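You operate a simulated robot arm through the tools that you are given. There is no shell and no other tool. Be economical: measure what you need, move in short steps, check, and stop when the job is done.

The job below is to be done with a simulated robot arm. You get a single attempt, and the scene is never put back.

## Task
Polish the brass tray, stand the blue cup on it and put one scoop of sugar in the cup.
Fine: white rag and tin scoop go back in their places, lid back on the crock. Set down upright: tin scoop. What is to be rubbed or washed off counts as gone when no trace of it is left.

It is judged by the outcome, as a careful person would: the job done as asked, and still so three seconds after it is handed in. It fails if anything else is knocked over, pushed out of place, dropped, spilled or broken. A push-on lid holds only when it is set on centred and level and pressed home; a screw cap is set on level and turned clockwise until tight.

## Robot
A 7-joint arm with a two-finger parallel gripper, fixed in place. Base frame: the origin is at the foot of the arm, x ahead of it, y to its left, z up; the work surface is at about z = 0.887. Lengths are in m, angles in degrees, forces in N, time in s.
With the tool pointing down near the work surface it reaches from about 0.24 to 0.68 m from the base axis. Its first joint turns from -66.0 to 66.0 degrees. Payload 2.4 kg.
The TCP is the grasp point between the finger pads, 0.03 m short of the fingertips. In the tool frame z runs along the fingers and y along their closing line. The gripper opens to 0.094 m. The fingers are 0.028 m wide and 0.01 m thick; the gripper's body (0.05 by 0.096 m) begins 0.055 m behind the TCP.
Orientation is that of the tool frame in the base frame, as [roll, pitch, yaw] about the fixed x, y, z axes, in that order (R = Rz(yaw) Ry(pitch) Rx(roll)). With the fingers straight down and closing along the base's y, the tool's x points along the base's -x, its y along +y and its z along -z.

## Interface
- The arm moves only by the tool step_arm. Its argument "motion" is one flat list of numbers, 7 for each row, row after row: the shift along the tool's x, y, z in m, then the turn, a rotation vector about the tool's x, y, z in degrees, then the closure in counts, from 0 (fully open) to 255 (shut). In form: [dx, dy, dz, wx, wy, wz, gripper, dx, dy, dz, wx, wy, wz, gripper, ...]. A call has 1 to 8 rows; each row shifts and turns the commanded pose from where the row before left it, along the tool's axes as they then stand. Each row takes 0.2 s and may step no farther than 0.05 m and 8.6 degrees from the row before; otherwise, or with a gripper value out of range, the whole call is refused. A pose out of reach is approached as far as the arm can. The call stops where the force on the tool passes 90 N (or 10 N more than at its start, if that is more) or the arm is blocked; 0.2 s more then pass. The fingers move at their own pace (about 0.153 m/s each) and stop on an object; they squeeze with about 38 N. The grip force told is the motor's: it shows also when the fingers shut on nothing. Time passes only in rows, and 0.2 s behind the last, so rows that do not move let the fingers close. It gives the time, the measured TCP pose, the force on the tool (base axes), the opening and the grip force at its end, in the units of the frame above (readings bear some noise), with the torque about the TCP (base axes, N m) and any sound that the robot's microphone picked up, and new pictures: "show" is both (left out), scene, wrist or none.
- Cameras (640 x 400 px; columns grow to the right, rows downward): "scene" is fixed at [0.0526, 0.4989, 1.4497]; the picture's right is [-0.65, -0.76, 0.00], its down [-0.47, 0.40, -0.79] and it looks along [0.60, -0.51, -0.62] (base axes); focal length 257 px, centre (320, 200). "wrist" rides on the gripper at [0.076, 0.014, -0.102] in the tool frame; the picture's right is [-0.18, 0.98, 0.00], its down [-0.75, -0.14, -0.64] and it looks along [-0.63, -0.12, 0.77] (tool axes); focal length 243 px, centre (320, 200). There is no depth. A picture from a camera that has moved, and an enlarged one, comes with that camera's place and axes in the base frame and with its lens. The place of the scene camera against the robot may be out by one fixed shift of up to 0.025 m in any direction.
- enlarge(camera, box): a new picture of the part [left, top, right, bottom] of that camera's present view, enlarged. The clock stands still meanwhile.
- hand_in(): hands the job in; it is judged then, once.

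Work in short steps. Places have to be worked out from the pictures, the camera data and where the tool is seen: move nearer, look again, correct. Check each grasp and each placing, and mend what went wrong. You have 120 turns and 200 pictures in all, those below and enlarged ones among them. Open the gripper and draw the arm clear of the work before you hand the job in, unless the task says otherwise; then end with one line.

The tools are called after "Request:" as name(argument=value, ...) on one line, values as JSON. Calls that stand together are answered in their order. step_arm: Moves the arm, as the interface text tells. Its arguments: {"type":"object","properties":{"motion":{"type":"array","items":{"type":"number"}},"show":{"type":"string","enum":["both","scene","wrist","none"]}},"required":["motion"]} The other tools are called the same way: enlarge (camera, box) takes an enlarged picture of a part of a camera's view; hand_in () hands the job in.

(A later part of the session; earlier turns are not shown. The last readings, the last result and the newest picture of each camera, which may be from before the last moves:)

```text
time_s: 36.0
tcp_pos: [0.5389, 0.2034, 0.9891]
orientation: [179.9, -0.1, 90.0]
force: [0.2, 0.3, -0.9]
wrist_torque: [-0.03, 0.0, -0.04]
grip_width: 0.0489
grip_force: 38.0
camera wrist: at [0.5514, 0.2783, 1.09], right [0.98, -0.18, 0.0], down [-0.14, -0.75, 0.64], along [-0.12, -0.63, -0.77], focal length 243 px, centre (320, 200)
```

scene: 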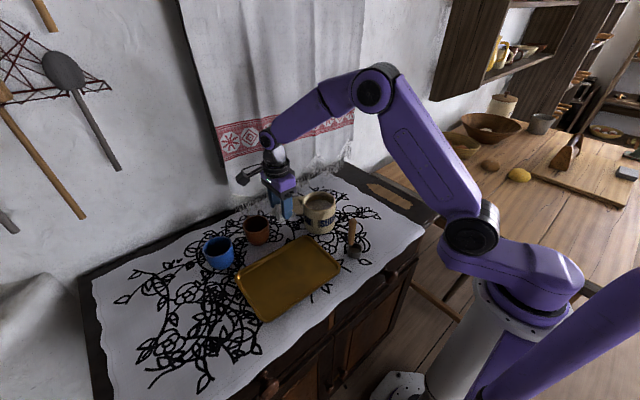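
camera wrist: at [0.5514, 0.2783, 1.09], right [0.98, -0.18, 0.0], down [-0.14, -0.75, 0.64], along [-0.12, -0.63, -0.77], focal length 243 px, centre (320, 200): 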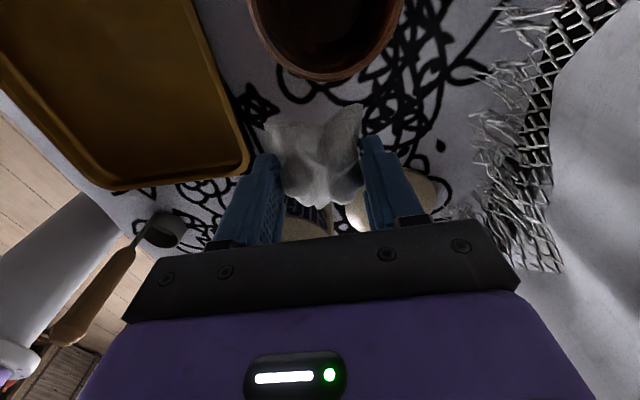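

The pose is right over the rag's original place. I'll lower to z about .929 and open gently.

Request:
step_arm(motion=[-0.001, -0.001, 0.03, 0, 0, 0, 255, 0, 0, 0.025, 0, 0, 0, 255, 0, 0, 0.005, 0, 0, 0, 255, 0, 0, 0, 0, 0, 0, 255], show="none")

Request:
step_arm(motion=[0, 0, 0, 0, 0, 0, 50, 0, 0, 0, 0, 0, 0, 50, 0, 0, -0.045, 0, 0, 0, 50, 0, 0, -0.045, 0, 0, 0, 50, 0, 0, -0.04, 0, 0, 0, 50], show="both")

```text
time_s: 37.0
tcp_pos: [0.5363, 0.2017, 0.9288]
orientation: [-179.9, 0.0, 90.0]
force: [0.2, 0.0, -0.6]
wrist_torque: [0.02, 0.02, 0.01]
grip_width: 0.0488
grip_force: 37.6
```

```text
time_s: 38.2
tcp_pos: [0.5357, 0.1994, 1.0598]
orientation: [180.0, 0.0, 90.0]
force: [-0.1, 0.4, -0.8]
wrist_torque: [0.02, -0.03, 0.02]
grip_width: 0.0756
grip_force: 0.1
camera wrist: at [0.5497, 0.2757, 1.1606], right [0.98, -0.18, 0.0], down [-0.14, -0.75, 0.64], along [-0.12, -0.63, -0.77], focal length 243 px, centre (320, 200)
```

scene: 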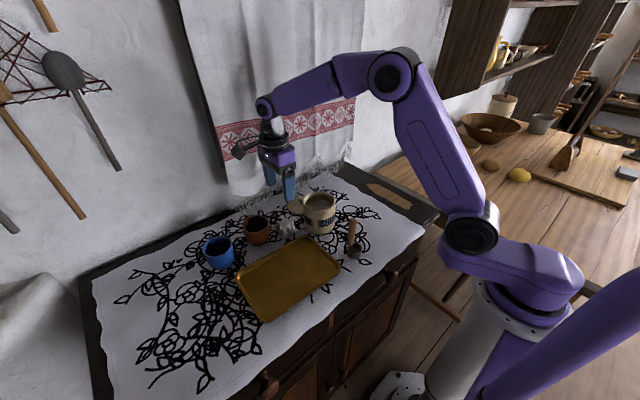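
wrist: 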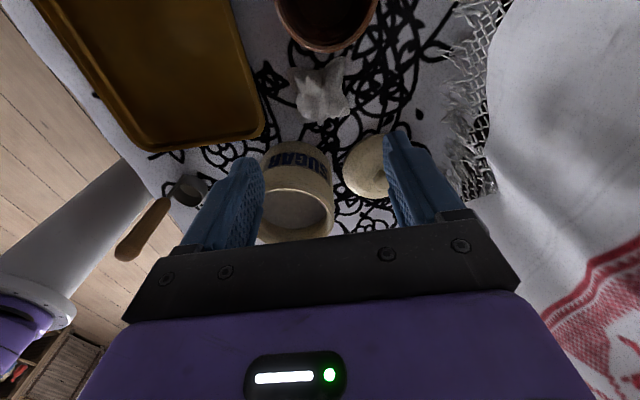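

The rag is back in its spot. Next I'll go up, turn back to yaw 180 and move over toward the blue cup to measure it.

Request:
step_arm(motion=[0.03, -0.02, -0.03, 0, 0, -8.5, 0, 0, 0, -0.03, 0, 0, -8.5, 0, 0, 0, 0, 0, 0, -8.5, 0, 0, 0, 0, 0, 0, -8.5, 0, 0, 0, 0, 0, 0, -8.5, 0, 0, 0, 0, 0, 0, -8.5, 0, 0, 0, 0, 0, 0, -8.5, 0, 0, 0, 0, 0, 0, -8.5, 0], show="none")

Request:
step_arm(motion=[0, 0, 0, 0, 0, -8.5, 0, 0, 0, 0, 0, 0, -8.5, 0, 0, 0, 0, 0, 0, -5, 0, 0.03, 0.035, 0, 0, 0, 0, 0, 0.03, 0.035, 0, 0, 0, 0, 0, 0, 0.045, 0, 0, 0, 0, 0, 0, 0.045, 0, 0, 0, 0, 0], show="wrist")

Request:
enlarge(camera="wrist", box=[200, 40, 440, 190])

```text
time_s: 40.0
tcp_pos: [0.5153, 0.2305, 1.1201]
orientation: [179.9, 0.0, 158.2]
force: [0.0, 0.5, -0.5]
wrist_torque: [-0.02, 0.01, 0.02]
grip_width: 0.094
grip_force: 0.1
```

```text
time_s: 41.6
tcp_pos: [0.4568, 0.3915, 1.1198]
orientation: [-180.0, 0.0, -180.0]
force: [1.1, -0.1, 0.0]
wrist_torque: [-0.01, -0.01, -0.01]
grip_width: 0.0938
grip_force: 0.0
camera wrist: at [0.3797, 0.405, 1.2202], right [0.18, 0.98, 0.0], down [0.75, -0.14, 0.64], along [0.63, -0.12, -0.77], focal length 243 px, centre (320, 200)
```

wrist: 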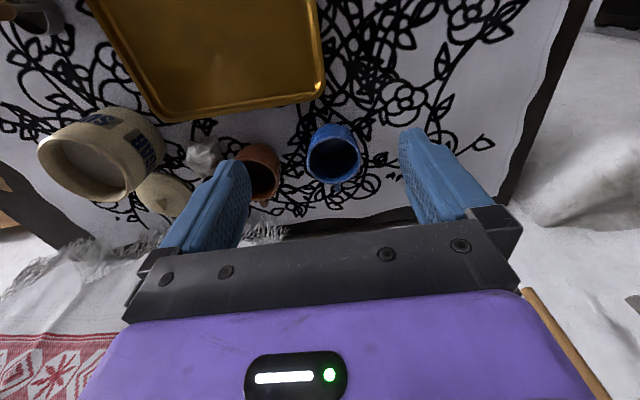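

```text
2.67 times, centred on (320, 115) of wrist
camera zoom: at [0.3797, 0.405, 1.2202], right [0.18, 0.98, 0.0], down [0.75, -0.14, 0.64], along [0.63, -0.12, -0.77], focal length 647 px, centre (320, 427)
```

zoom: 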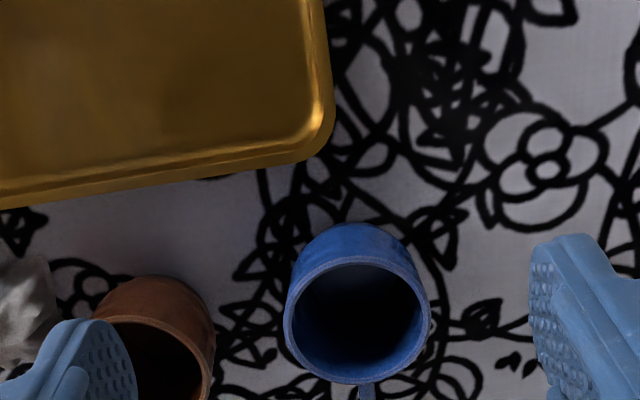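

The blue cup rim is centred near (.536,.393), about 70 mm wide with its top near z .947 and the handle toward +x. I'll come above it, lower part way and check the centring.

Request:
step_arm(motion=[-0.04, 0.0015, 0, 0, 0, 0, 0, -0.039, 0, 0, 0, 0, 0, 0, 0, 0, 0.045, 0, 0, 0, 0, 0, 0, 0.045, 0, 0, 0, 0], show="both")

Request:
enlarge(camera="scene", box=[180, 190, 290, 290])

```text
time_s: 42.6
tcp_pos: [0.5319, 0.3905, 1.0271]
orientation: [-180.0, 0.0, -180.0]
force: [0.6, 0.3, -0.3]
wrist_torque: [0.0, 0.02, 0.0]
grip_width: 0.0941
grip_force: 0.0
out of reach, approached as far as the arm can: row 2
camera wrist: at [0.4558, 0.404, 1.1284], right [0.18, 0.98, 0.0], down [0.75, -0.14, 0.64], along [0.63, -0.12, -0.77], focal length 243 px, centre (320, 200)
```

scene: 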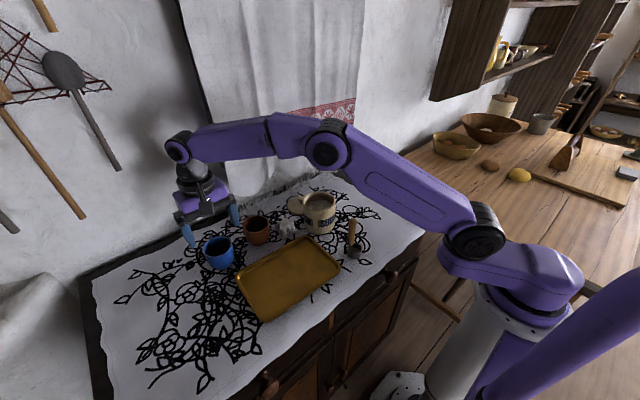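
wrist: 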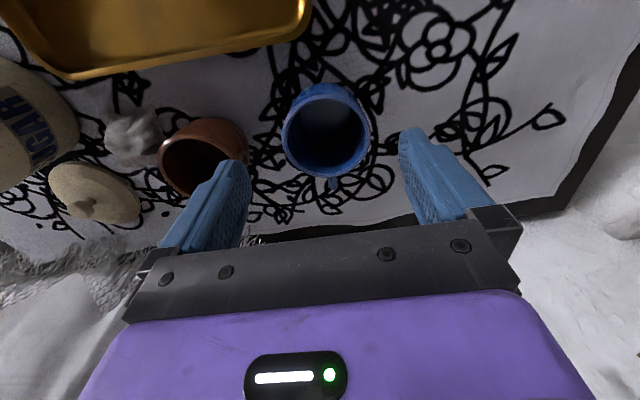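

```text
4.00 times, centred on (235, 240) of scene
camera zoom: at [0.0526, 0.4989, 1.4497], right [-0.65, -0.76, 0.0], down [-0.47, 0.4, -0.79], along [0.6, -0.51, -0.62], focal length 1029 px, centre (660, 40)
```

zoom: 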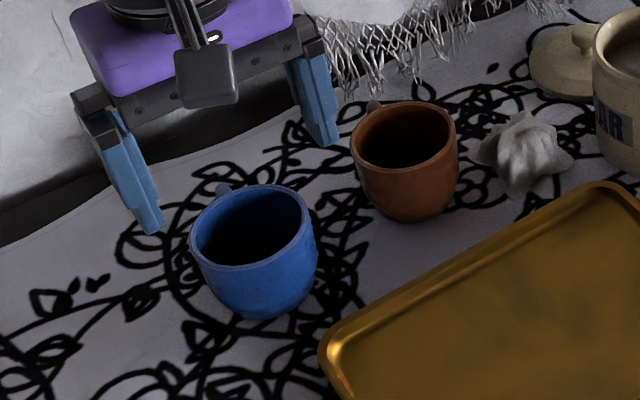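

Triangulation gives the cup at (.535,.394), well centred between the fingers. I'll descend with a small correction.

Request:
step_arm(motion=[-0.002, 0.003, 0.03, 0, 0, 0, 0, 0, 0, 0.03, 0, 0, 0, 0], show="wrist")

```text
time_s: 43.2
tcp_pos: [0.5346, 0.3941, 0.9676]
orientation: [-180.0, 0.0, 180.0]
force: [-0.3, -0.8, -0.3]
wrist_torque: [0.03, -0.01, 0.01]
grip_width: 0.0942
grip_force: 0.0
camera wrist: at [0.4576, 0.4075, 1.0692], right [0.18, 0.98, 0.0], down [0.75, -0.14, 0.64], along [0.63, -0.12, -0.77], focal length 243 px, centre (320, 200)
```

wrist: 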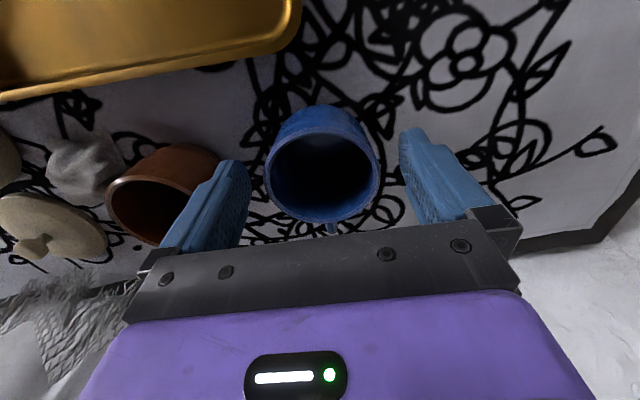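

The cup is centred between the fingers. I'll descend the last 32 mm and close.

Request:
step_arm(motion=[0, 0, 0.032, 0, 0, 0, 0, 0, 0, 0, 0, 0, 0, 60, 0, 0, 0, 0, 0, 0, 255, 0, 0, 0, 0, 0, 0, 255], show="both")

```text
time_s: 44.2
tcp_pos: [0.5341, 0.3918, 0.9363]
orientation: [179.9, 0.0, -180.0]
force: [0.4, 0.0, -1.5]
wrist_torque: [-0.01, 0.0, 0.0]
grip_width: 0.0719
grip_force: 37.7
camera wrist: at [0.4573, 0.4069, 1.0376], right [0.18, 0.98, 0.0], down [0.75, -0.14, 0.64], along [0.63, -0.12, -0.77], focal length 243 px, centre (320, 200)
```

scene: 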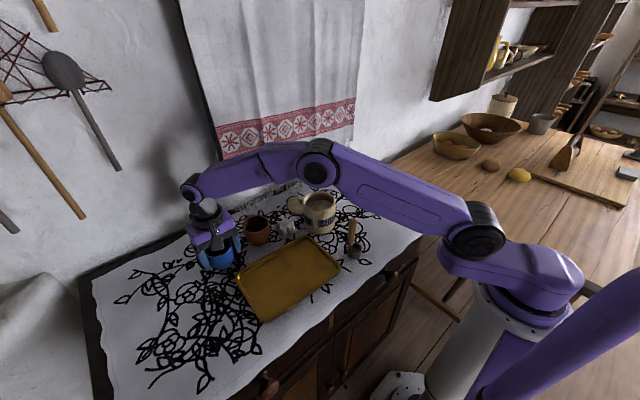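
wrist: 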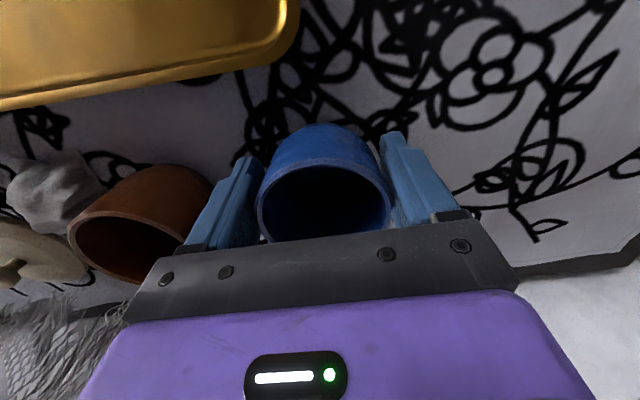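

The cup is gripped at 72 mm. I'll lift it and carry it over the tray.

Request:
step_arm(motion=[0, 0, -0.03, 0, 0, 0, 255, 0, 0, -0.03, 0, 0, 0, 255, 0.035, -0.02, 0, 0, 0, 0, 255, 0.035, -0.02, 0, 0, 0, 0, 255, 0.035, -0.02, 0, 0, 0, 0, 255, 0.035, -0.02, 0, 0, 0, 0, 255], show="both")

```text
time_s: 45.6
tcp_pos: [0.3945, 0.3119, 0.9959]
orientation: [180.0, 0.0, 179.9]
force: [-0.3, 0.7, -1.2]
wrist_torque: [-0.01, 0.02, -0.03]
grip_width: 0.0719
grip_force: 38.0
camera wrist: at [0.3166, 0.3265, 1.0973], right [0.18, 0.98, 0.0], down [0.75, -0.14, 0.64], along [0.63, -0.12, -0.77], focal length 243 px, centre (320, 200)
```

scene: 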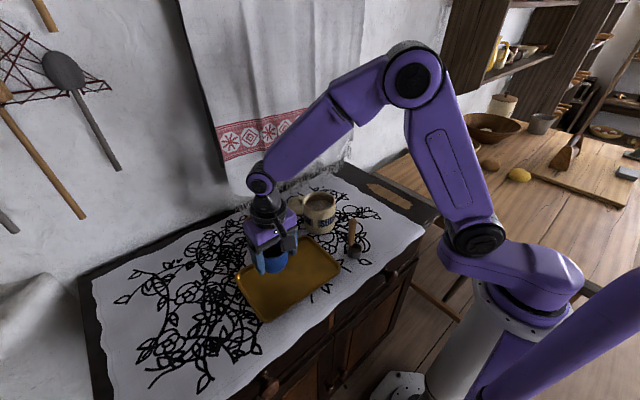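
wrist: 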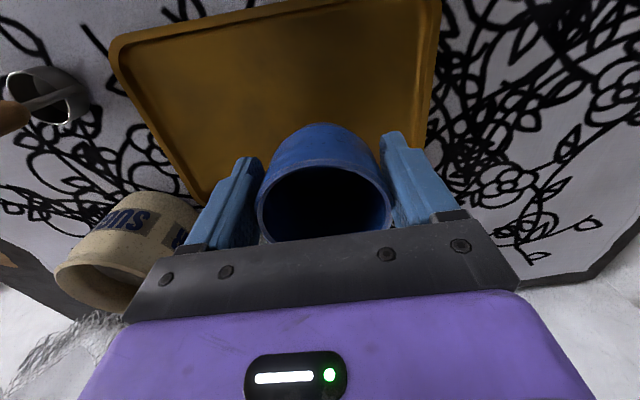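

Now over the tray. I'll lower in steps until contact, expected near z .940.

Request:
step_arm(motion=[0, 0, 0.03, 0, 0, 0, 255, 0, 0, 0.02, 0, 0, 0, 255, 0, 0, 0.004, 0, 0, 0, 255, 0, 0, 0, 0, 0, 0, 255], show="none")

Request:
step_arm(motion=[0, 0, 0.002, 0, 0, 0, 255, 0, 0, 0, 0, 0, 0, 255], show="none")

```text
time_s: 46.6
tcp_pos: [0.3931, 0.3114, 0.9422]
orientation: [-180.0, 0.0, -180.0]
force: [0.5, 0.2, -1.6]
wrist_torque: [0.03, 0.04, 0.01]
grip_width: 0.0722
grip_force: 37.8
```

```text
time_s: 47.2
tcp_pos: [0.3932, 0.3119, 0.9404]
orientation: [-180.0, 0.1, 180.0]
force: [-1.0, -1.7, 4.1]
wrist_torque: [-0.11, -0.03, -0.03]
grip_width: 0.0722
grip_force: 37.6
```

Light contact, so the cup is standing on the tray. I'll open and rise.

Request:
step_arm(motion=[0, 0, 0, 0, 0, 0, 0, 0, 0, 0, 0, 0, 0, 0, 0, 0, -0.045, 0, 0, 0, 0, 0, 0, -0.045, 0, 0, 0, 0, 0, 0, -0.045, 0, 0, 0, 0, 0.045, 0, 0, 0, 0, 0, 0, 0.045, 0, 0, 0, 0, 0, 0], show="both")

Request:
enlarge(camera="wrist", box=[200, 40, 440, 190])

Request:
enlarge(camera="scene", box=[220, 180, 380, 310])

```text
time_s: 48.8
tcp_pos: [0.3022, 0.312, 1.0749]
orientation: [179.9, 0.0, 179.9]
force: [0.1, 0.1, 0.1]
wrist_torque: [-0.02, 0.03, 0.0]
grip_width: 0.094
grip_force: 0.1
camera wrist: at [0.2262, 0.3262, 1.1761], right [0.18, 0.98, 0.0], down [0.75, -0.14, 0.64], along [0.63, -0.12, -0.77], focal length 243 px, centre (320, 200)
```

scene: 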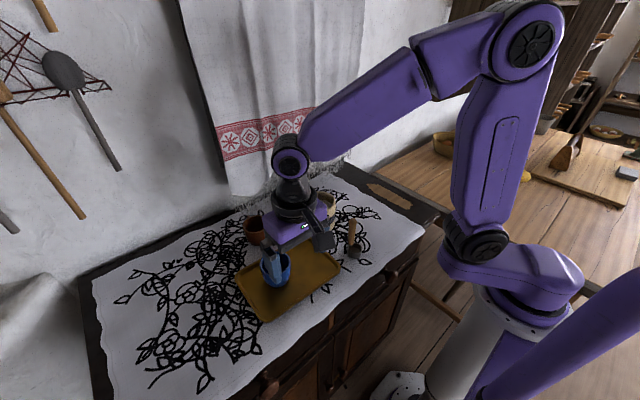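
wrist: 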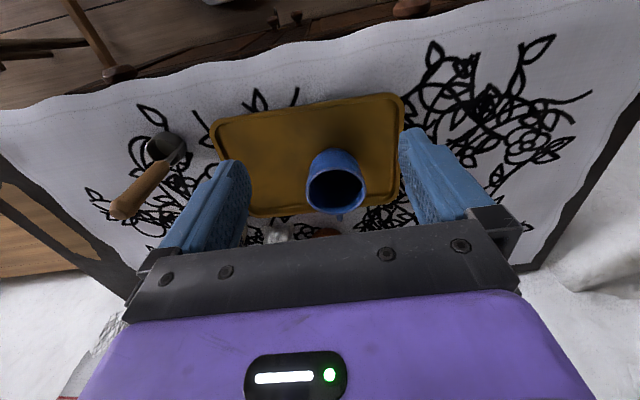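

```text
2.67 times, centred on (320, 115) of wrist
camera zoom: at [0.2262, 0.3262, 1.1761], right [0.18, 0.98, 0.0], down [0.75, -0.14, 0.64], along [0.63, -0.12, -0.77], focal length 647 px, centre (320, 427)
```

zoom: 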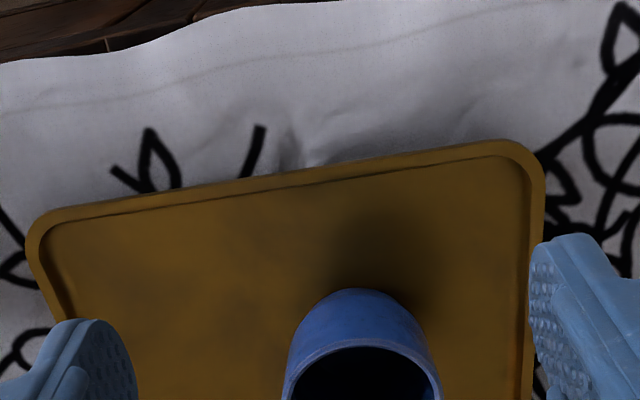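

```text
3.08 times, centred on (300, 245) of scene
camera zoom: at [0.0526, 0.4989, 1.4497], right [-0.65, -0.76, 0.0], down [-0.47, 0.4, -0.79], along [0.6, -0.51, -0.62], focal length 792 px, centre (382, 62)
```

zoom: 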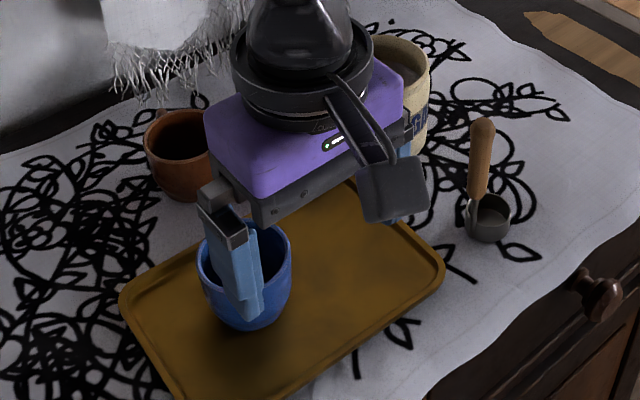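

The cup stands on the tray at (.394,.312). The scoop bowl is near (.332,.108) with an upright handle whose top is about (.333,.127,1.027). I plan to hold the handle with the tool horizontal, pointing +y, so rolling the wrist pours. First I'll move up and to the right, then turn the yaw.

Request:
step_arm(motion=[0, 0, -0.045, 0, 0, 0, 0, 0, -0.01, -0.045, 0, 0, 0, 0, -0.01, -0.045, 0, 0, 0, 0, 0, -0.01, -0.045, 0, 0, 0, 0, 0, 0, -0.045, 0, 0, 0, 0, 0, 0, -0.045, 0, 0, 0, 0, 0, 0, -0.045, 0, 0, 0, 0, 0, 0, -0.045, 0, 0, 0, 0, 0], show="wrist")

Request:
step_arm(motion=[0, 0, 0, 0, 0, 8.5, 0, 0, 0, 0, 0, 0, 8.5, 0, 0, 0, 0, 0, 0, 8.5, 0, 0, 0, 0, 0, 0, 8.5, 0, 0, 0, 0, 0, 0, 8.5, 0, 0, 0, 0, 0, 0, 8.5, 0, 0, 0, 0, 0, 0, 8.5, 0, 0, 0, 0, 0, 0, 8.5, 0], show="none")

Request:
step_arm(motion=[0, 0, 0, 0, 0, 8.5, 0, 0, 0, 0, 0, 0, 8.5, 0, 0, 0, 0, 0, 0, 5, 0, 0, 0, 0, 0, 8.5, 0, 0, 0, 0, 0, 0, 8.5, 0, 0, 0, 0, 0, 0, 8.5, 0, 0, 0, 0, 0, 0, 8.5, 0, 0, 0, 0, 0, 0, 8.5, 0, 0], show="both")

```text
time_s: 50.6
tcp_pos: [0.321, 0.0316, 1.1667]
orientation: [-179.9, 0.0, -179.9]
force: [0.0, 1.1, -0.6]
wrist_torque: [0.02, 0.02, 0.05]
grip_width: 0.094
grip_force: 0.0
camera wrist: at [0.2451, 0.0454, 1.2668], right [0.18, 0.98, 0.0], down [0.75, -0.14, 0.64], along [0.63, -0.12, -0.77], focal length 243 px, centre (320, 200)
```

wrist: 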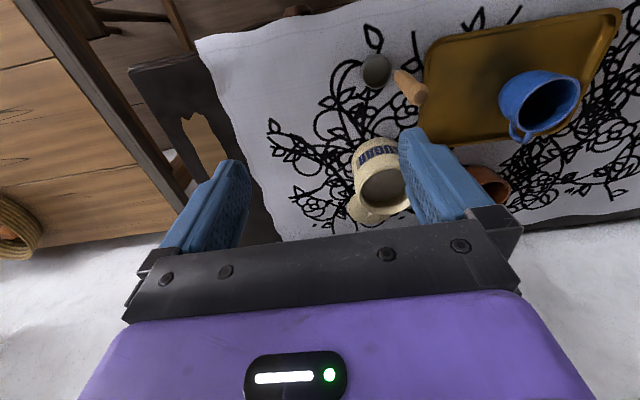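

```text
time_s: 52.4
tcp_pos: [0.3226, 0.0312, 1.1652]
orientation: [-180.0, 0.1, 111.8]
force: [-0.4, 0.0, 0.1]
wrist_torque: [0.0, 0.01, 0.0]
grip_width: 0.0938
grip_force: 0.1
```

```text
time_s: 54.2
tcp_pos: [0.3238, 0.0321, 1.166]
orientation: [179.8, -42.7, 90.1]
force: [-0.4, 0.0, 0.0]
wrist_torque: [-0.06, 0.0, -0.01]
grip_width: 0.0939
grip_force: 0.1
camera wrist: at [0.3364, 0.0185, 1.291], right [0.98, -0.14, -0.12], down [-0.14, -0.99, -0.04], along [-0.12, 0.06, -0.99], focal length 243 px, centre (320, 200)
```

scene: 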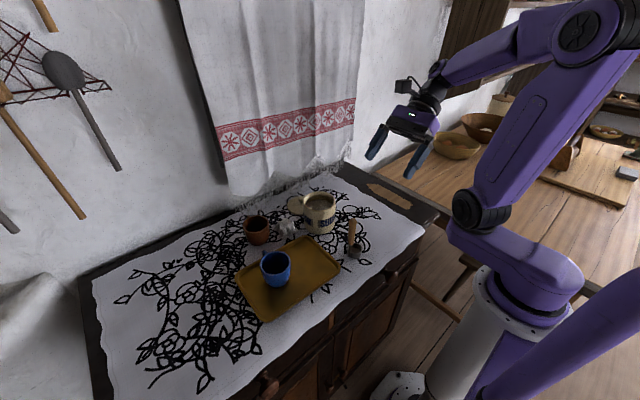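
wrist: 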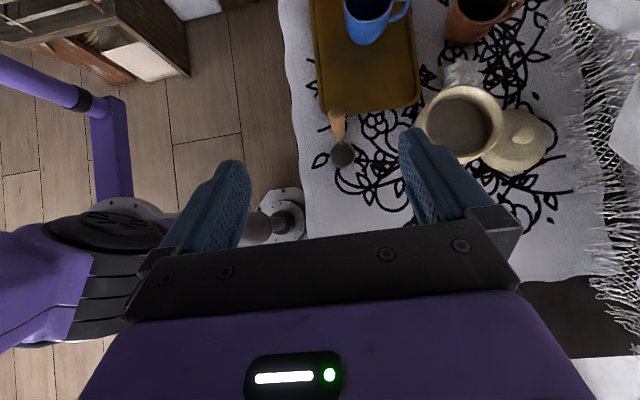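

Tilting works well so far. From here the handle is at (.335,.127), the bowl at (.335,.109), the crock at (.482,.103) and the lid near (.595,.085). I'll continue the tilt to about 85°.

Request:
step_arm(motion=[0, 0, 0, 0, 8.5, 0, 0, 0, 0, 0, 0, 8.5, 0, 0, 0, 0, 0, 0, 8.5, 0, 0, 0, 0, 0, 0, 8.5, 0, 0, 0, 0, 0, 0, 8.5, 0, 0], show="both")

```text
time_s: 55.4
tcp_pos: [0.3226, 0.0327, 1.1658]
orientation: [179.7, -85.1, 90.3]
force: [0.3, -0.3, 0.2]
wrist_torque: [0.02, 0.03, 0.07]
grip_width: 0.0939
grip_force: 0.0
camera wrist: at [0.3362, -0.0637, 1.2482], right [0.98, -0.02, -0.18], down [-0.14, -0.7, -0.7], along [-0.12, 0.71, -0.69], focal length 243 px, centre (320, 200)
```

scene: 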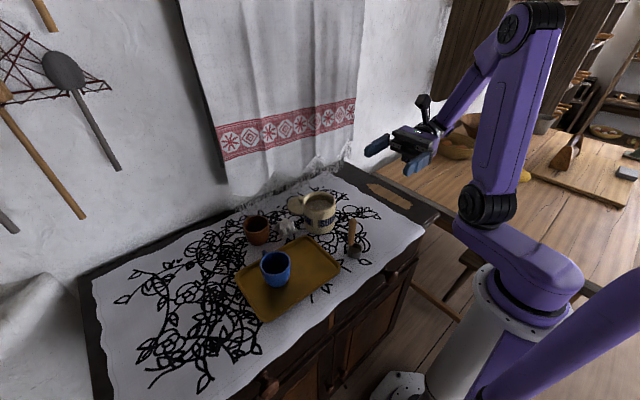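
wrist: 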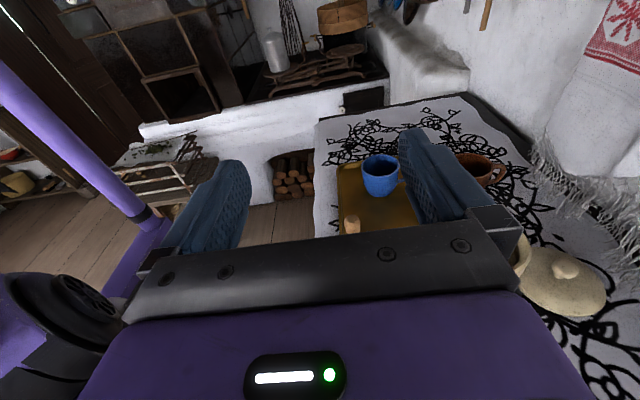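

The tool is now horizontal, pointing +y. I'll lower to handle height (z about 1.0) while staying short of the handle, and align x.

Request:
step_arm(motion=[-0.0413, 0.004, 0.0036, 0, 0, 0, 60, -0.0413, 0.004, 0.0036, 0, 0, 0, 60, -0.0413, 0.004, 0.0036, 0, 0, 0, 60, -0.0413, 0, 0.0036, 0, 0, 0, 60], show="both")

Request:
enlarge(camera="scene", box=[300, 180, 420, 280])

Request:
enlarge(camera="wrist", box=[200, 60, 440, 210])

```text
time_s: 56.4
tcp_pos: [0.3351, 0.0326, 0.998]
orientation: [179.8, -85.0, 90.1]
force: [-0.4, 1.0, -0.5]
wrist_torque: [0.01, 0.04, -0.01]
grip_width: 0.0717
grip_force: 0.1
camera wrist: at [0.3492, -0.0632, 1.0821], right [0.98, -0.02, -0.18], down [-0.14, -0.71, -0.69], along [-0.12, 0.71, -0.7], focal length 243 px, centre (320, 200)
```

scene: 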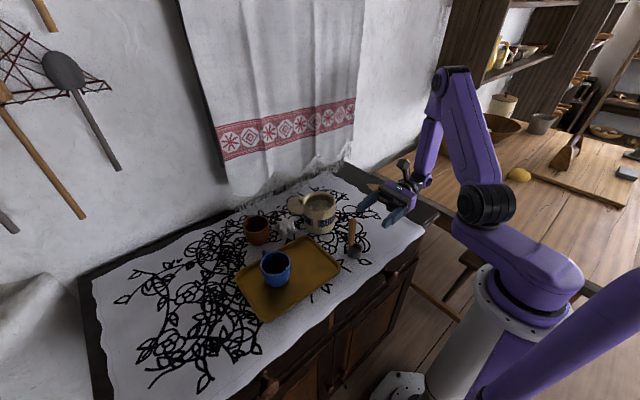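
wrist: 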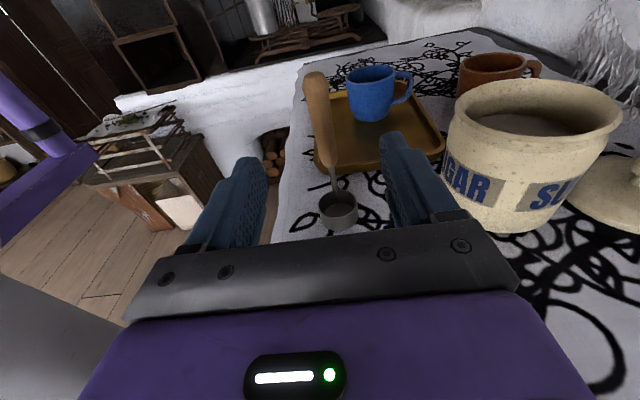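

```text
4.00 times, centred on (360, 230) of scene
camera zoom: at [0.0526, 0.4989, 1.4497], right [-0.65, -0.76, 0.0], down [-0.47, 0.4, -0.79], along [0.6, -0.51, -0.62], focal length 1029 px, centre (160, 80)
```

zoom: 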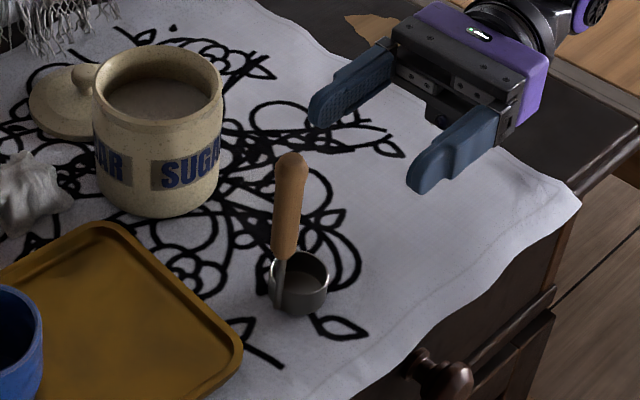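

```text
2.67 times, centred on (320, 135) of wrist
camera zoom: at [0.3492, -0.0632, 1.0821], right [0.98, -0.02, -0.18], down [-0.14, -0.71, -0.69], along [-0.12, 0.71, -0.7], focal length 647 px, centre (320, 373)
```

zoom: 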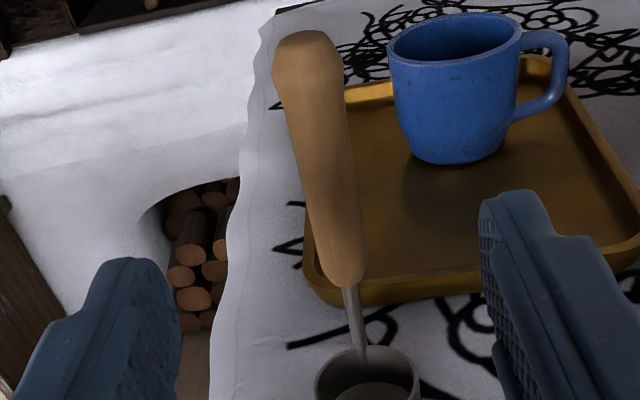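

The handle stands vertically at x=.336, with wood from z .95 to 1.025, and the fingers are aligned. I'll advance 95 mm and look before closing.

Request:
step_arm(motion=[0.003, 0.001, 0.032, 0, 0, 0, 60, 0.003, 0, 0.032, 0, 0, 0, 60, 0.003, 0, 0.03, 0, 0, 0, 60], show="both")

Request:
enlarge(camera="scene", box=[300, 180, 420, 280])

```text
time_s: 57.2
tcp_pos: [0.3366, 0.1268, 0.9995]
orientation: [179.6, -85.0, 90.4]
force: [0.8, 0.4, 0.5]
wrist_torque: [-0.02, 0.01, 0.0]
grip_width: 0.0719
grip_force: 0.1
camera wrist: at [0.3502, 0.0312, 1.0833], right [0.98, -0.02, -0.18], down [-0.14, -0.71, -0.69], along [-0.12, 0.71, -0.7], focal length 243 px, centre (320, 200)
```

scene: 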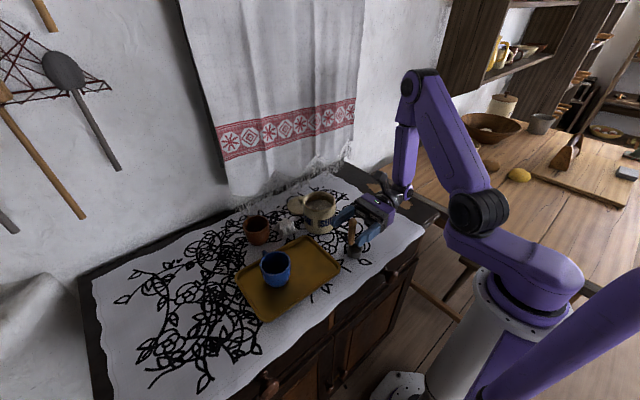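
wrist: 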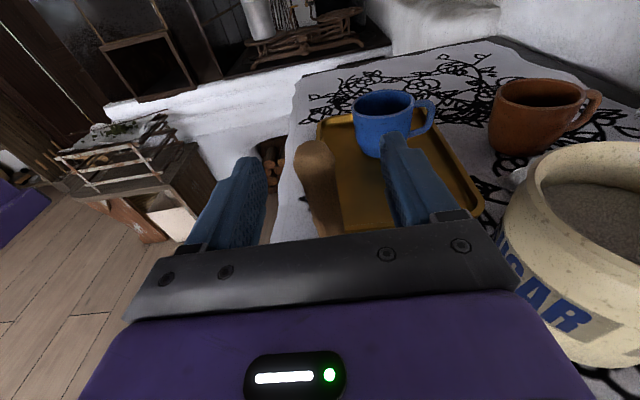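

```text
4.00 times, centred on (360, 230) of scene
camera zoom: at [0.0526, 0.4989, 1.4497], right [-0.65, -0.76, 0.0], down [-0.47, 0.4, -0.79], along [0.6, -0.51, -0.62], focal length 1029 px, centre (160, 80)
```

zoom: 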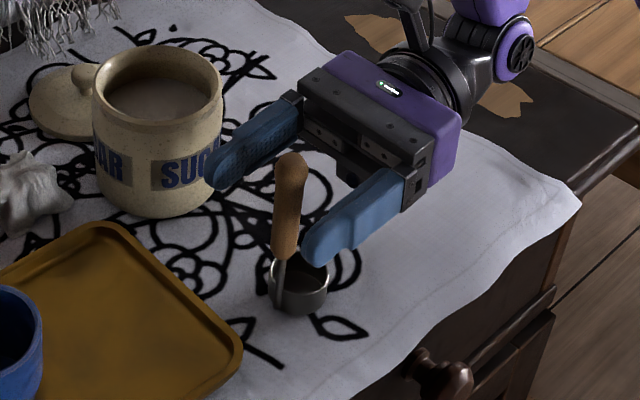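

The handle is between the fingers; I'll close now.

Request:
step_arm(motion=[0, 0, 0, 0, 0, 0, 150, 0, 0, 0, 0, 0, 0, 255, 0, 0, 0, 0, 0, 0, 255, 0, 0, 0, 0, 0, 0, 255], show="scene")

Request:
enlarge(camera="scene", box=[300, 180, 420, 280])

```text
time_s: 58.2
tcp_pos: [0.3361, 0.1269, 1.0013]
orientation: [179.8, -84.9, 90.1]
force: [0.6, -0.5, 0.2]
wrist_torque: [0.02, -0.04, 0.02]
grip_width: 0.0206
grip_force: 37.8
```

scene: 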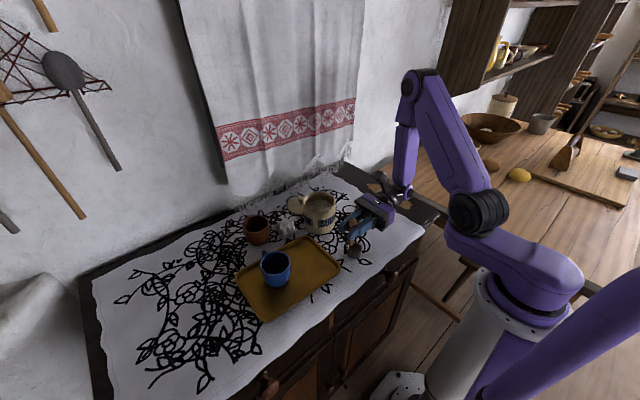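

```text
4.00 times, centred on (360, 230) of scene
camera zoom: at [0.0526, 0.4989, 1.4497], right [-0.65, -0.76, 0.0], down [-0.47, 0.4, -0.79], along [0.6, -0.51, -0.62], focal length 1029 px, centre (160, 80)
```

zoom: 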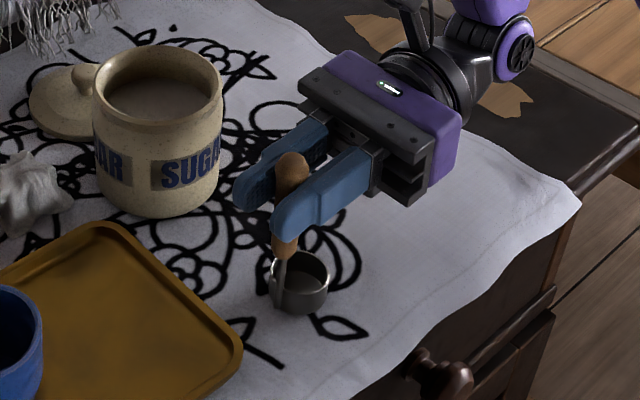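

The scoop is gripped at its home pose (.336,.127,1.000). I'll lift it straight up 130 mm and carry it over the crock.

Request:
step_arm(motion=[0.045, 0, -0.004, 0, 0, 0, 255, 0.045, 0, -0.004, 0, 0, 0, 255, 0.04, 0, -0.0035, 0, 0, 0, 255, 0, 0.045, -0.003, 0, 0, 0, 255, 0, 0.045, -0.003, 0, 0, 0, 255, 0, 0.045, 0, 0, 0, 0, 255, 0, 0.011, 0, 0, 0, 0, 255], show="both")

Request:
enlarge(camera="scene", box=[260, 140, 400, 260])

Request:
enlarge(camera="wrist", box=[200, 110, 440, 260])

```text
time_s: 59.8
tcp_pos: [0.4826, 0.1201, 1.1312]
orientation: [-179.7, -85.1, 89.7]
force: [-0.6, 0.5, -1.3]
wrist_torque: [0.03, 0.0, -0.02]
grip_width: 0.0208
grip_force: 38.0
camera wrist: at [0.4968, 0.0246, 1.2142], right [0.98, -0.02, -0.18], down [-0.14, -0.7, -0.69], along [-0.12, 0.71, -0.7], focal length 243 px, centre (320, 200)
```

scene: 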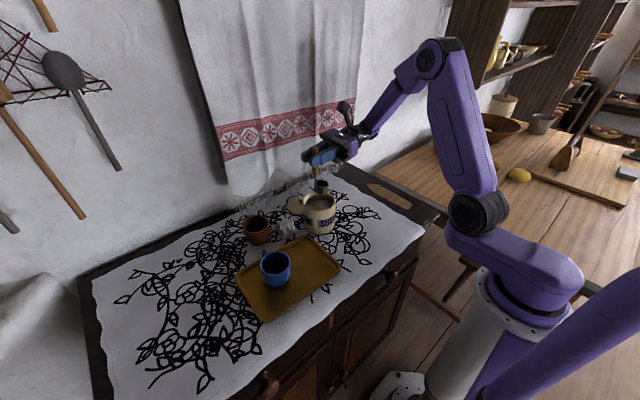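
wrist: 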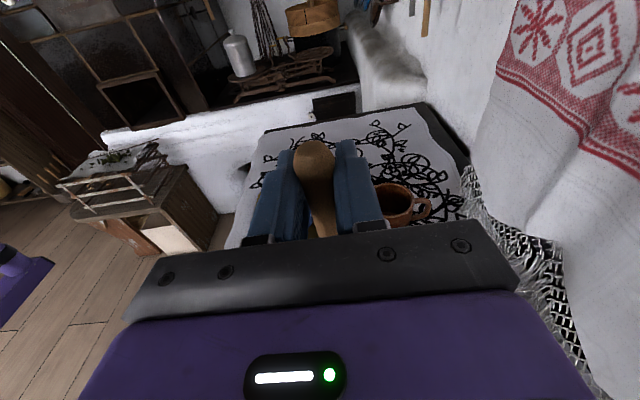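

```text
3.33 times, centred on (330, 200) of scene
camera zoom: at [0.0526, 0.4989, 1.4497], right [-0.65, -0.76, 0.0], down [-0.47, 0.4, -0.79], along [0.6, -0.51, -0.62], focal length 858 px, centre (287, 200)
```

zoom: 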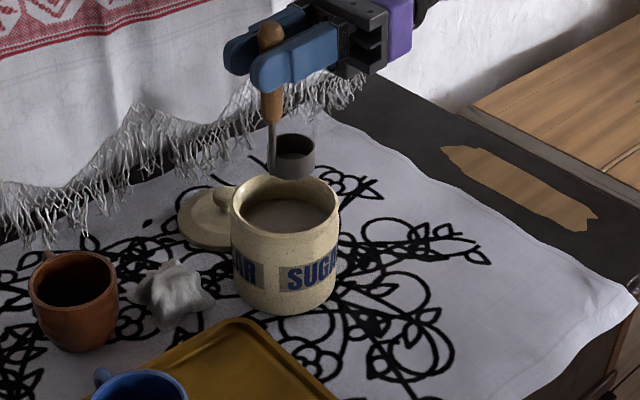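

```text
2.67 times, centred on (320, 185) of wrist
camera zoom: at [0.4968, 0.0246, 1.2142], right [0.98, -0.02, -0.18], down [-0.14, -0.7, -0.69], along [-0.12, 0.71, -0.7], focal length 647 px, centre (320, 240)
```

zoom: 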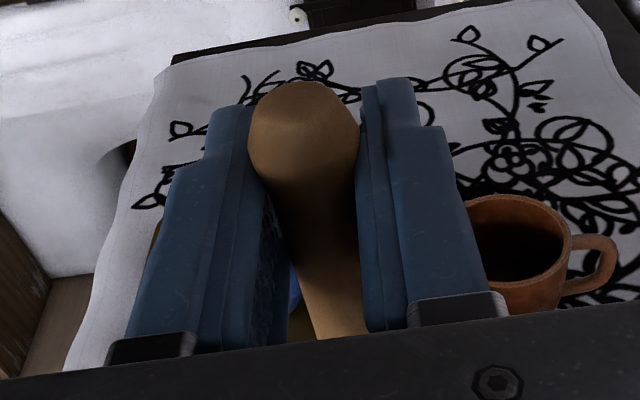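

The scoop is over the crock. Combining views, the crock centre is about (.482,.106) with its rim near z .985. I'll lower 50 mm and check that the bowl is entering cleanly.

Request:
step_arm(motion=[-0.025, 0, 0.0022, 0, 0, 0, 255, -0.025, 0, 0.0022, 0, 0, 0, 255], show="scene")

Request:
enlarge(camera="scene", box=[280, 150, 360, 250])

```text
time_s: 60.4
tcp_pos: [0.4828, 0.1207, 1.0817]
orientation: [179.9, -85.0, 90.1]
force: [0.4, 0.4, -0.1]
wrist_torque: [0.04, -0.03, 0.0]
grip_width: 0.0207
grip_force: 37.8
```

scene: 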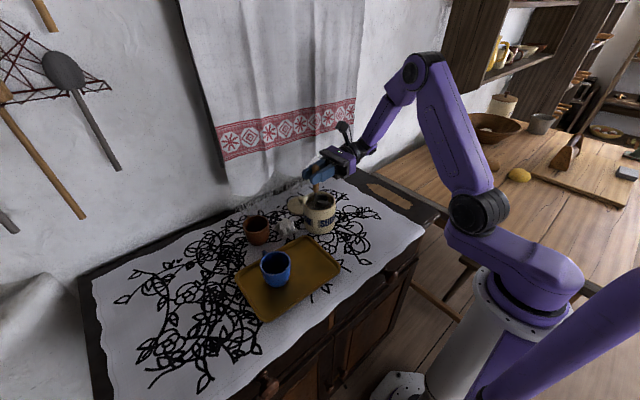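

```text
4.00 times, centred on (320, 200) of scene
camera zoom: at [0.0526, 0.4989, 1.4497], right [-0.65, -0.76, 0.0], down [-0.47, 0.4, -0.79], along [0.6, -0.51, -0.62], focal length 1029 px, centre (320, 200)
```

zoom: 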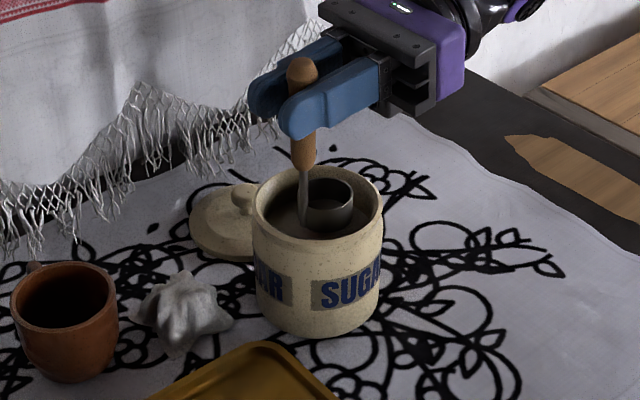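

The bowl is well inside the mouth. I'll keep lowering slowly, watching the force.

Request:
step_arm(motion=[-0.01, -0.002, 0.001, 0, 0, 0, 255, -0.01, 0, 0.001, 0, 0, 0, 255], show="scene")

Request:
enlarge(camera="scene", box=[290, 170, 350, 240])

```text
time_s: 61.0
tcp_pos: [0.4804, 0.1211, 1.0601]
orientation: [180.0, -85.0, 90.1]
force: [-0.4, 0.2, 0.3]
wrist_torque: [0.02, 0.01, -0.01]
grip_width: 0.0209
grip_force: 37.5
```

scene: 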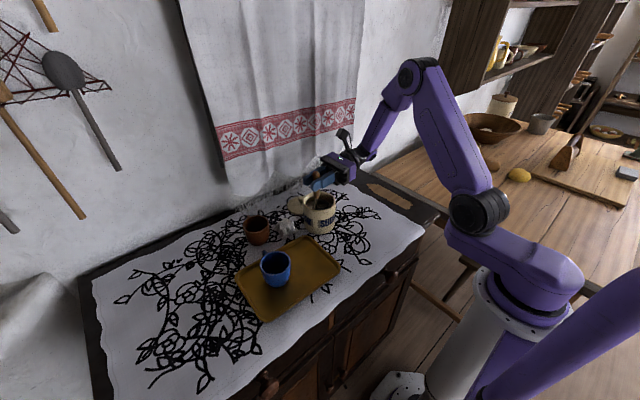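

```text
5.71 times, centred on (320, 205) of scene
camera zoom: at [0.0526, 0.4989, 1.4497], right [-0.65, -0.76, 0.0], down [-0.47, 0.4, -0.79], along [0.6, -0.51, -0.62], focal length 1471 px, centre (320, 171)
```

zoom: 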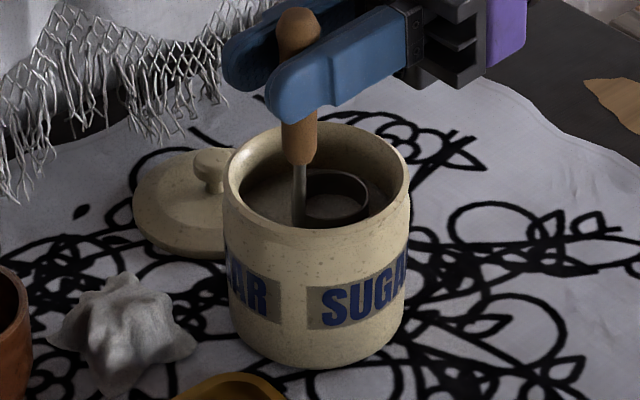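

No resistance. The bowl is at about the sugar surface and there is still room under the hand, so I'll lower another 25 mm.

Request:
step_arm(motion=[-0.01, 0, 0.001, 0, 0, 0, 255, -0.01, 0, 0.001, 0, 0, 0, 255, -0.005, 0, 0.0005, 0, 0, 0, 255], show="scene")

Request:
enlarge(camera="scene", box=[290, 170, 350, 240])

```text
time_s: 61.8
tcp_pos: [0.4793, 0.1211, 1.0365]
orientation: [-179.8, -85.0, 89.8]
force: [-0.2, 0.6, -1.5]
wrist_torque: [0.03, 0.02, -0.02]
grip_width: 0.0209
grip_force: 38.0
```

scene: 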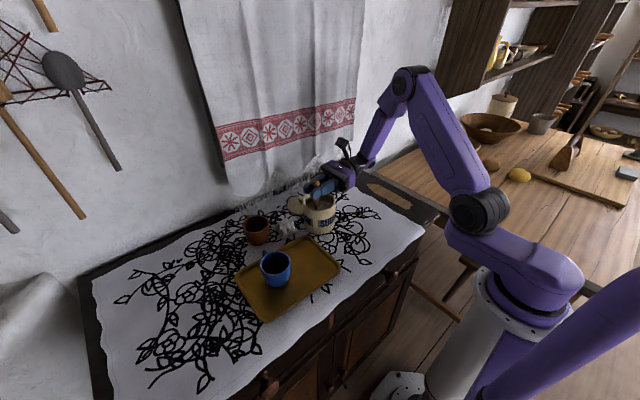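

```text
5.71 times, centred on (320, 205) of scene
camera zoom: at [0.0526, 0.4989, 1.4497], right [-0.65, -0.76, 0.0], down [-0.47, 0.4, -0.79], along [0.6, -0.51, -0.62], focal length 1471 px, centre (320, 171)
```

zoom: 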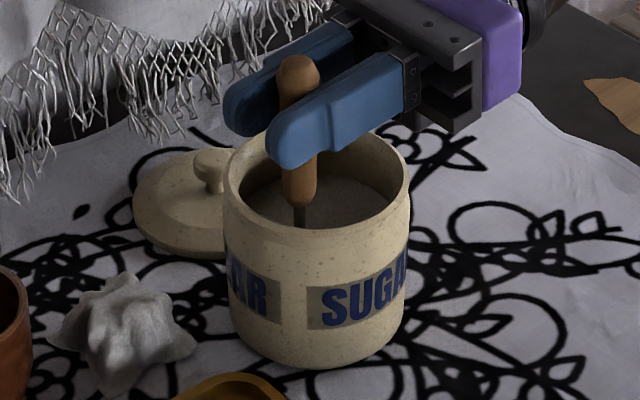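

The bowl is fully buried in the sugar. I'll raise it straight up and check it's filled.

Request:
step_arm(motion=[0.012, 0, -0.001, 0, 0, 0, 255, 0.015, 0, -0.0013, 0, 0, 0, 255, 0.02, 0, -0.0017, 0, 0, 0, 255, 0.025, 0, -0.0022, 0, 0, 0, 255, 0.025, 0, -0.0022, 0, 0, 0, 255], show="scene")

Request:
enlarge(camera="scene", box=[290, 150, 350, 220])

```text
time_s: 63.0
tcp_pos: [0.4811, 0.121, 1.135]
orientation: [-179.7, -85.0, 89.5]
force: [1.3, 0.0, -1.1]
wrist_torque: [-0.02, -0.02, -0.01]
grip_width: 0.0208
grip_force: 37.7
```

scene: 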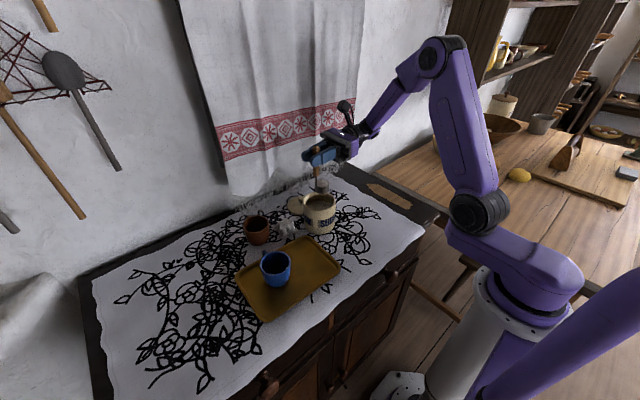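

```text
5.71 times, centred on (320, 185) of scene
camera zoom: at [0.0526, 0.4989, 1.4497], right [-0.65, -0.76, 0.0], down [-0.47, 0.4, -0.79], along [0.6, -0.51, -0.62], focal length 1471 px, centre (320, 286)
```

zoom: 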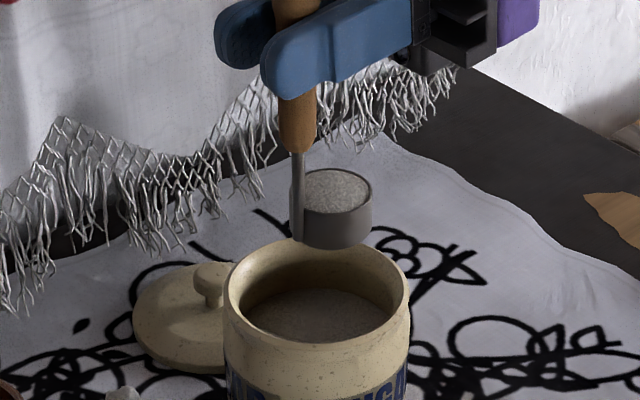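

The scoop is full and level. I'll carry it level above the blue cup, stopping with the pouring lip over the cup's centre.

Request:
step_arm(motion=[0.0026, -0.0086, 0.0298, 0, 0, 0, 255, 0.0026, -0.0086, 0.0298, 0, 0, 0, 255, 0.0026, -0.0086, 0.0298, 0, 0, 0, 255, 0.0026, -0.0086, 0.0298, 0, 0, 0, 255, 0.0026, -0.0086, 0.0298, 0, 0, 0, 255, 0.0026, -0.0086, 0.0298, 0, 0, 0, 255, 0.0026, -0.0086, 0.0298, 0, 0, 0, 255], show="both")

Request:
enlarge(camera="scene", box=[220, 180, 340, 300])

```text
time_s: 64.6
tcp_pos: [0.4195, 0.3307, 1.1333]
orientation: [-179.8, -85.0, 90.1]
force: [-0.2, 0.2, -0.7]
wrist_torque: [0.04, 0.02, 0.0]
grip_width: 0.0209
grip_force: 38.2
camera wrist: at [0.4336, 0.2356, 1.2167], right [0.98, -0.02, -0.18], down [-0.14, -0.71, -0.69], along [-0.12, 0.71, -0.7], focal length 243 px, centre (320, 200)
```

scene: 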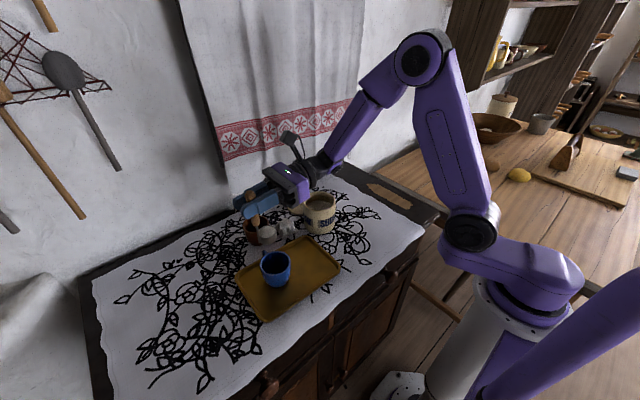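
wrist: 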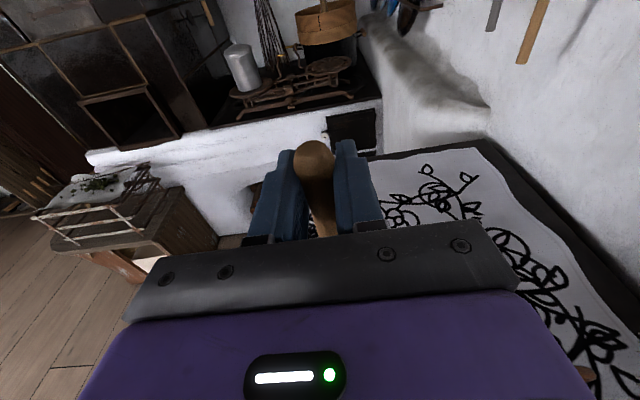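

```text
3.33 times, centred on (280, 240) of scene
camera zoom: at [0.0526, 0.4989, 1.4497], right [-0.65, -0.76, 0.0], down [-0.47, 0.4, -0.79], along [0.6, -0.51, -0.62], focal length 858 px, centre (453, 67)
```

zoom: 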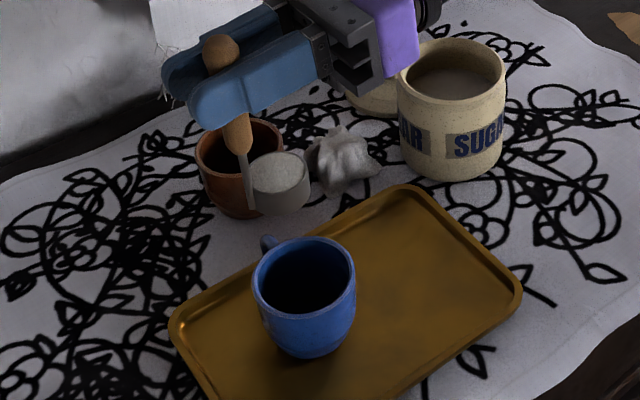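

The scene overlay confirms the bowl pose, and the cup centre is about (.40,.313). I'll lower, then begin rolling the wrist, shifting so that the pouring lip stays over the cup (to about 52°).

Request:
step_arm(motion=[-0.028, 0.0023, 0.0025, 0, 0, 0, 255, -0.028, 0.0022, 0.0025, 0, 0, 0, 255, 0, -0.0132, -0.0007, 0, 0, -8.6, 255, 0.002, -0.0131, -0.0007, 0, 0, -8.6, 255, 0.0039, -0.0126, -0.0007, 0, 0, -8.6, 255, 0.0002, -0.0132, -0.0007, 0, 0, -8.6, 255], show="scene")

Request:
enlarge(camera="scene", box=[220, 180, 340, 300])

```text
time_s: 66.0
tcp_pos: [0.373, 0.3267, 1.0722]
orientation: [98.7, -55.2, 172.8]
force: [0.3, -0.2, -1.5]
wrist_torque: [0.02, 0.03, -0.03]
grip_width: 0.0208
grip_force: 37.7
```

scene: 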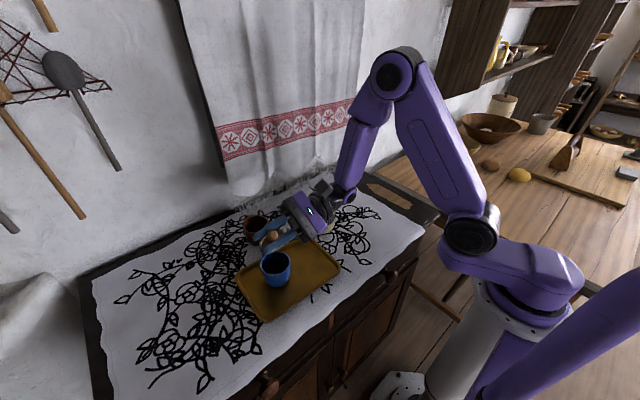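

```text
3.33 times, centred on (280, 240) of scene
camera zoom: at [0.0526, 0.4989, 1.4497], right [-0.65, -0.76, 0.0], down [-0.47, 0.4, -0.79], along [0.6, -0.51, -0.62], focal length 858 px, centre (453, 67)
```

zoom: 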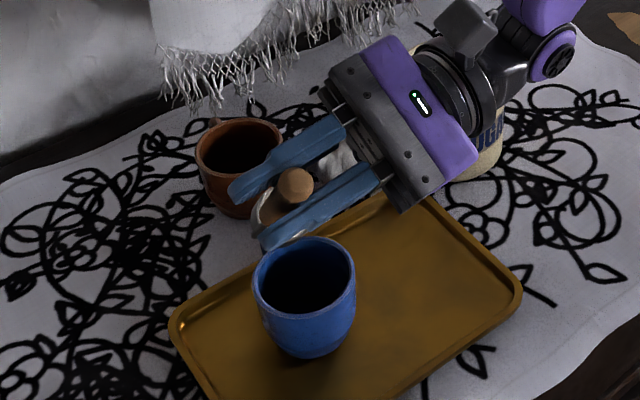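

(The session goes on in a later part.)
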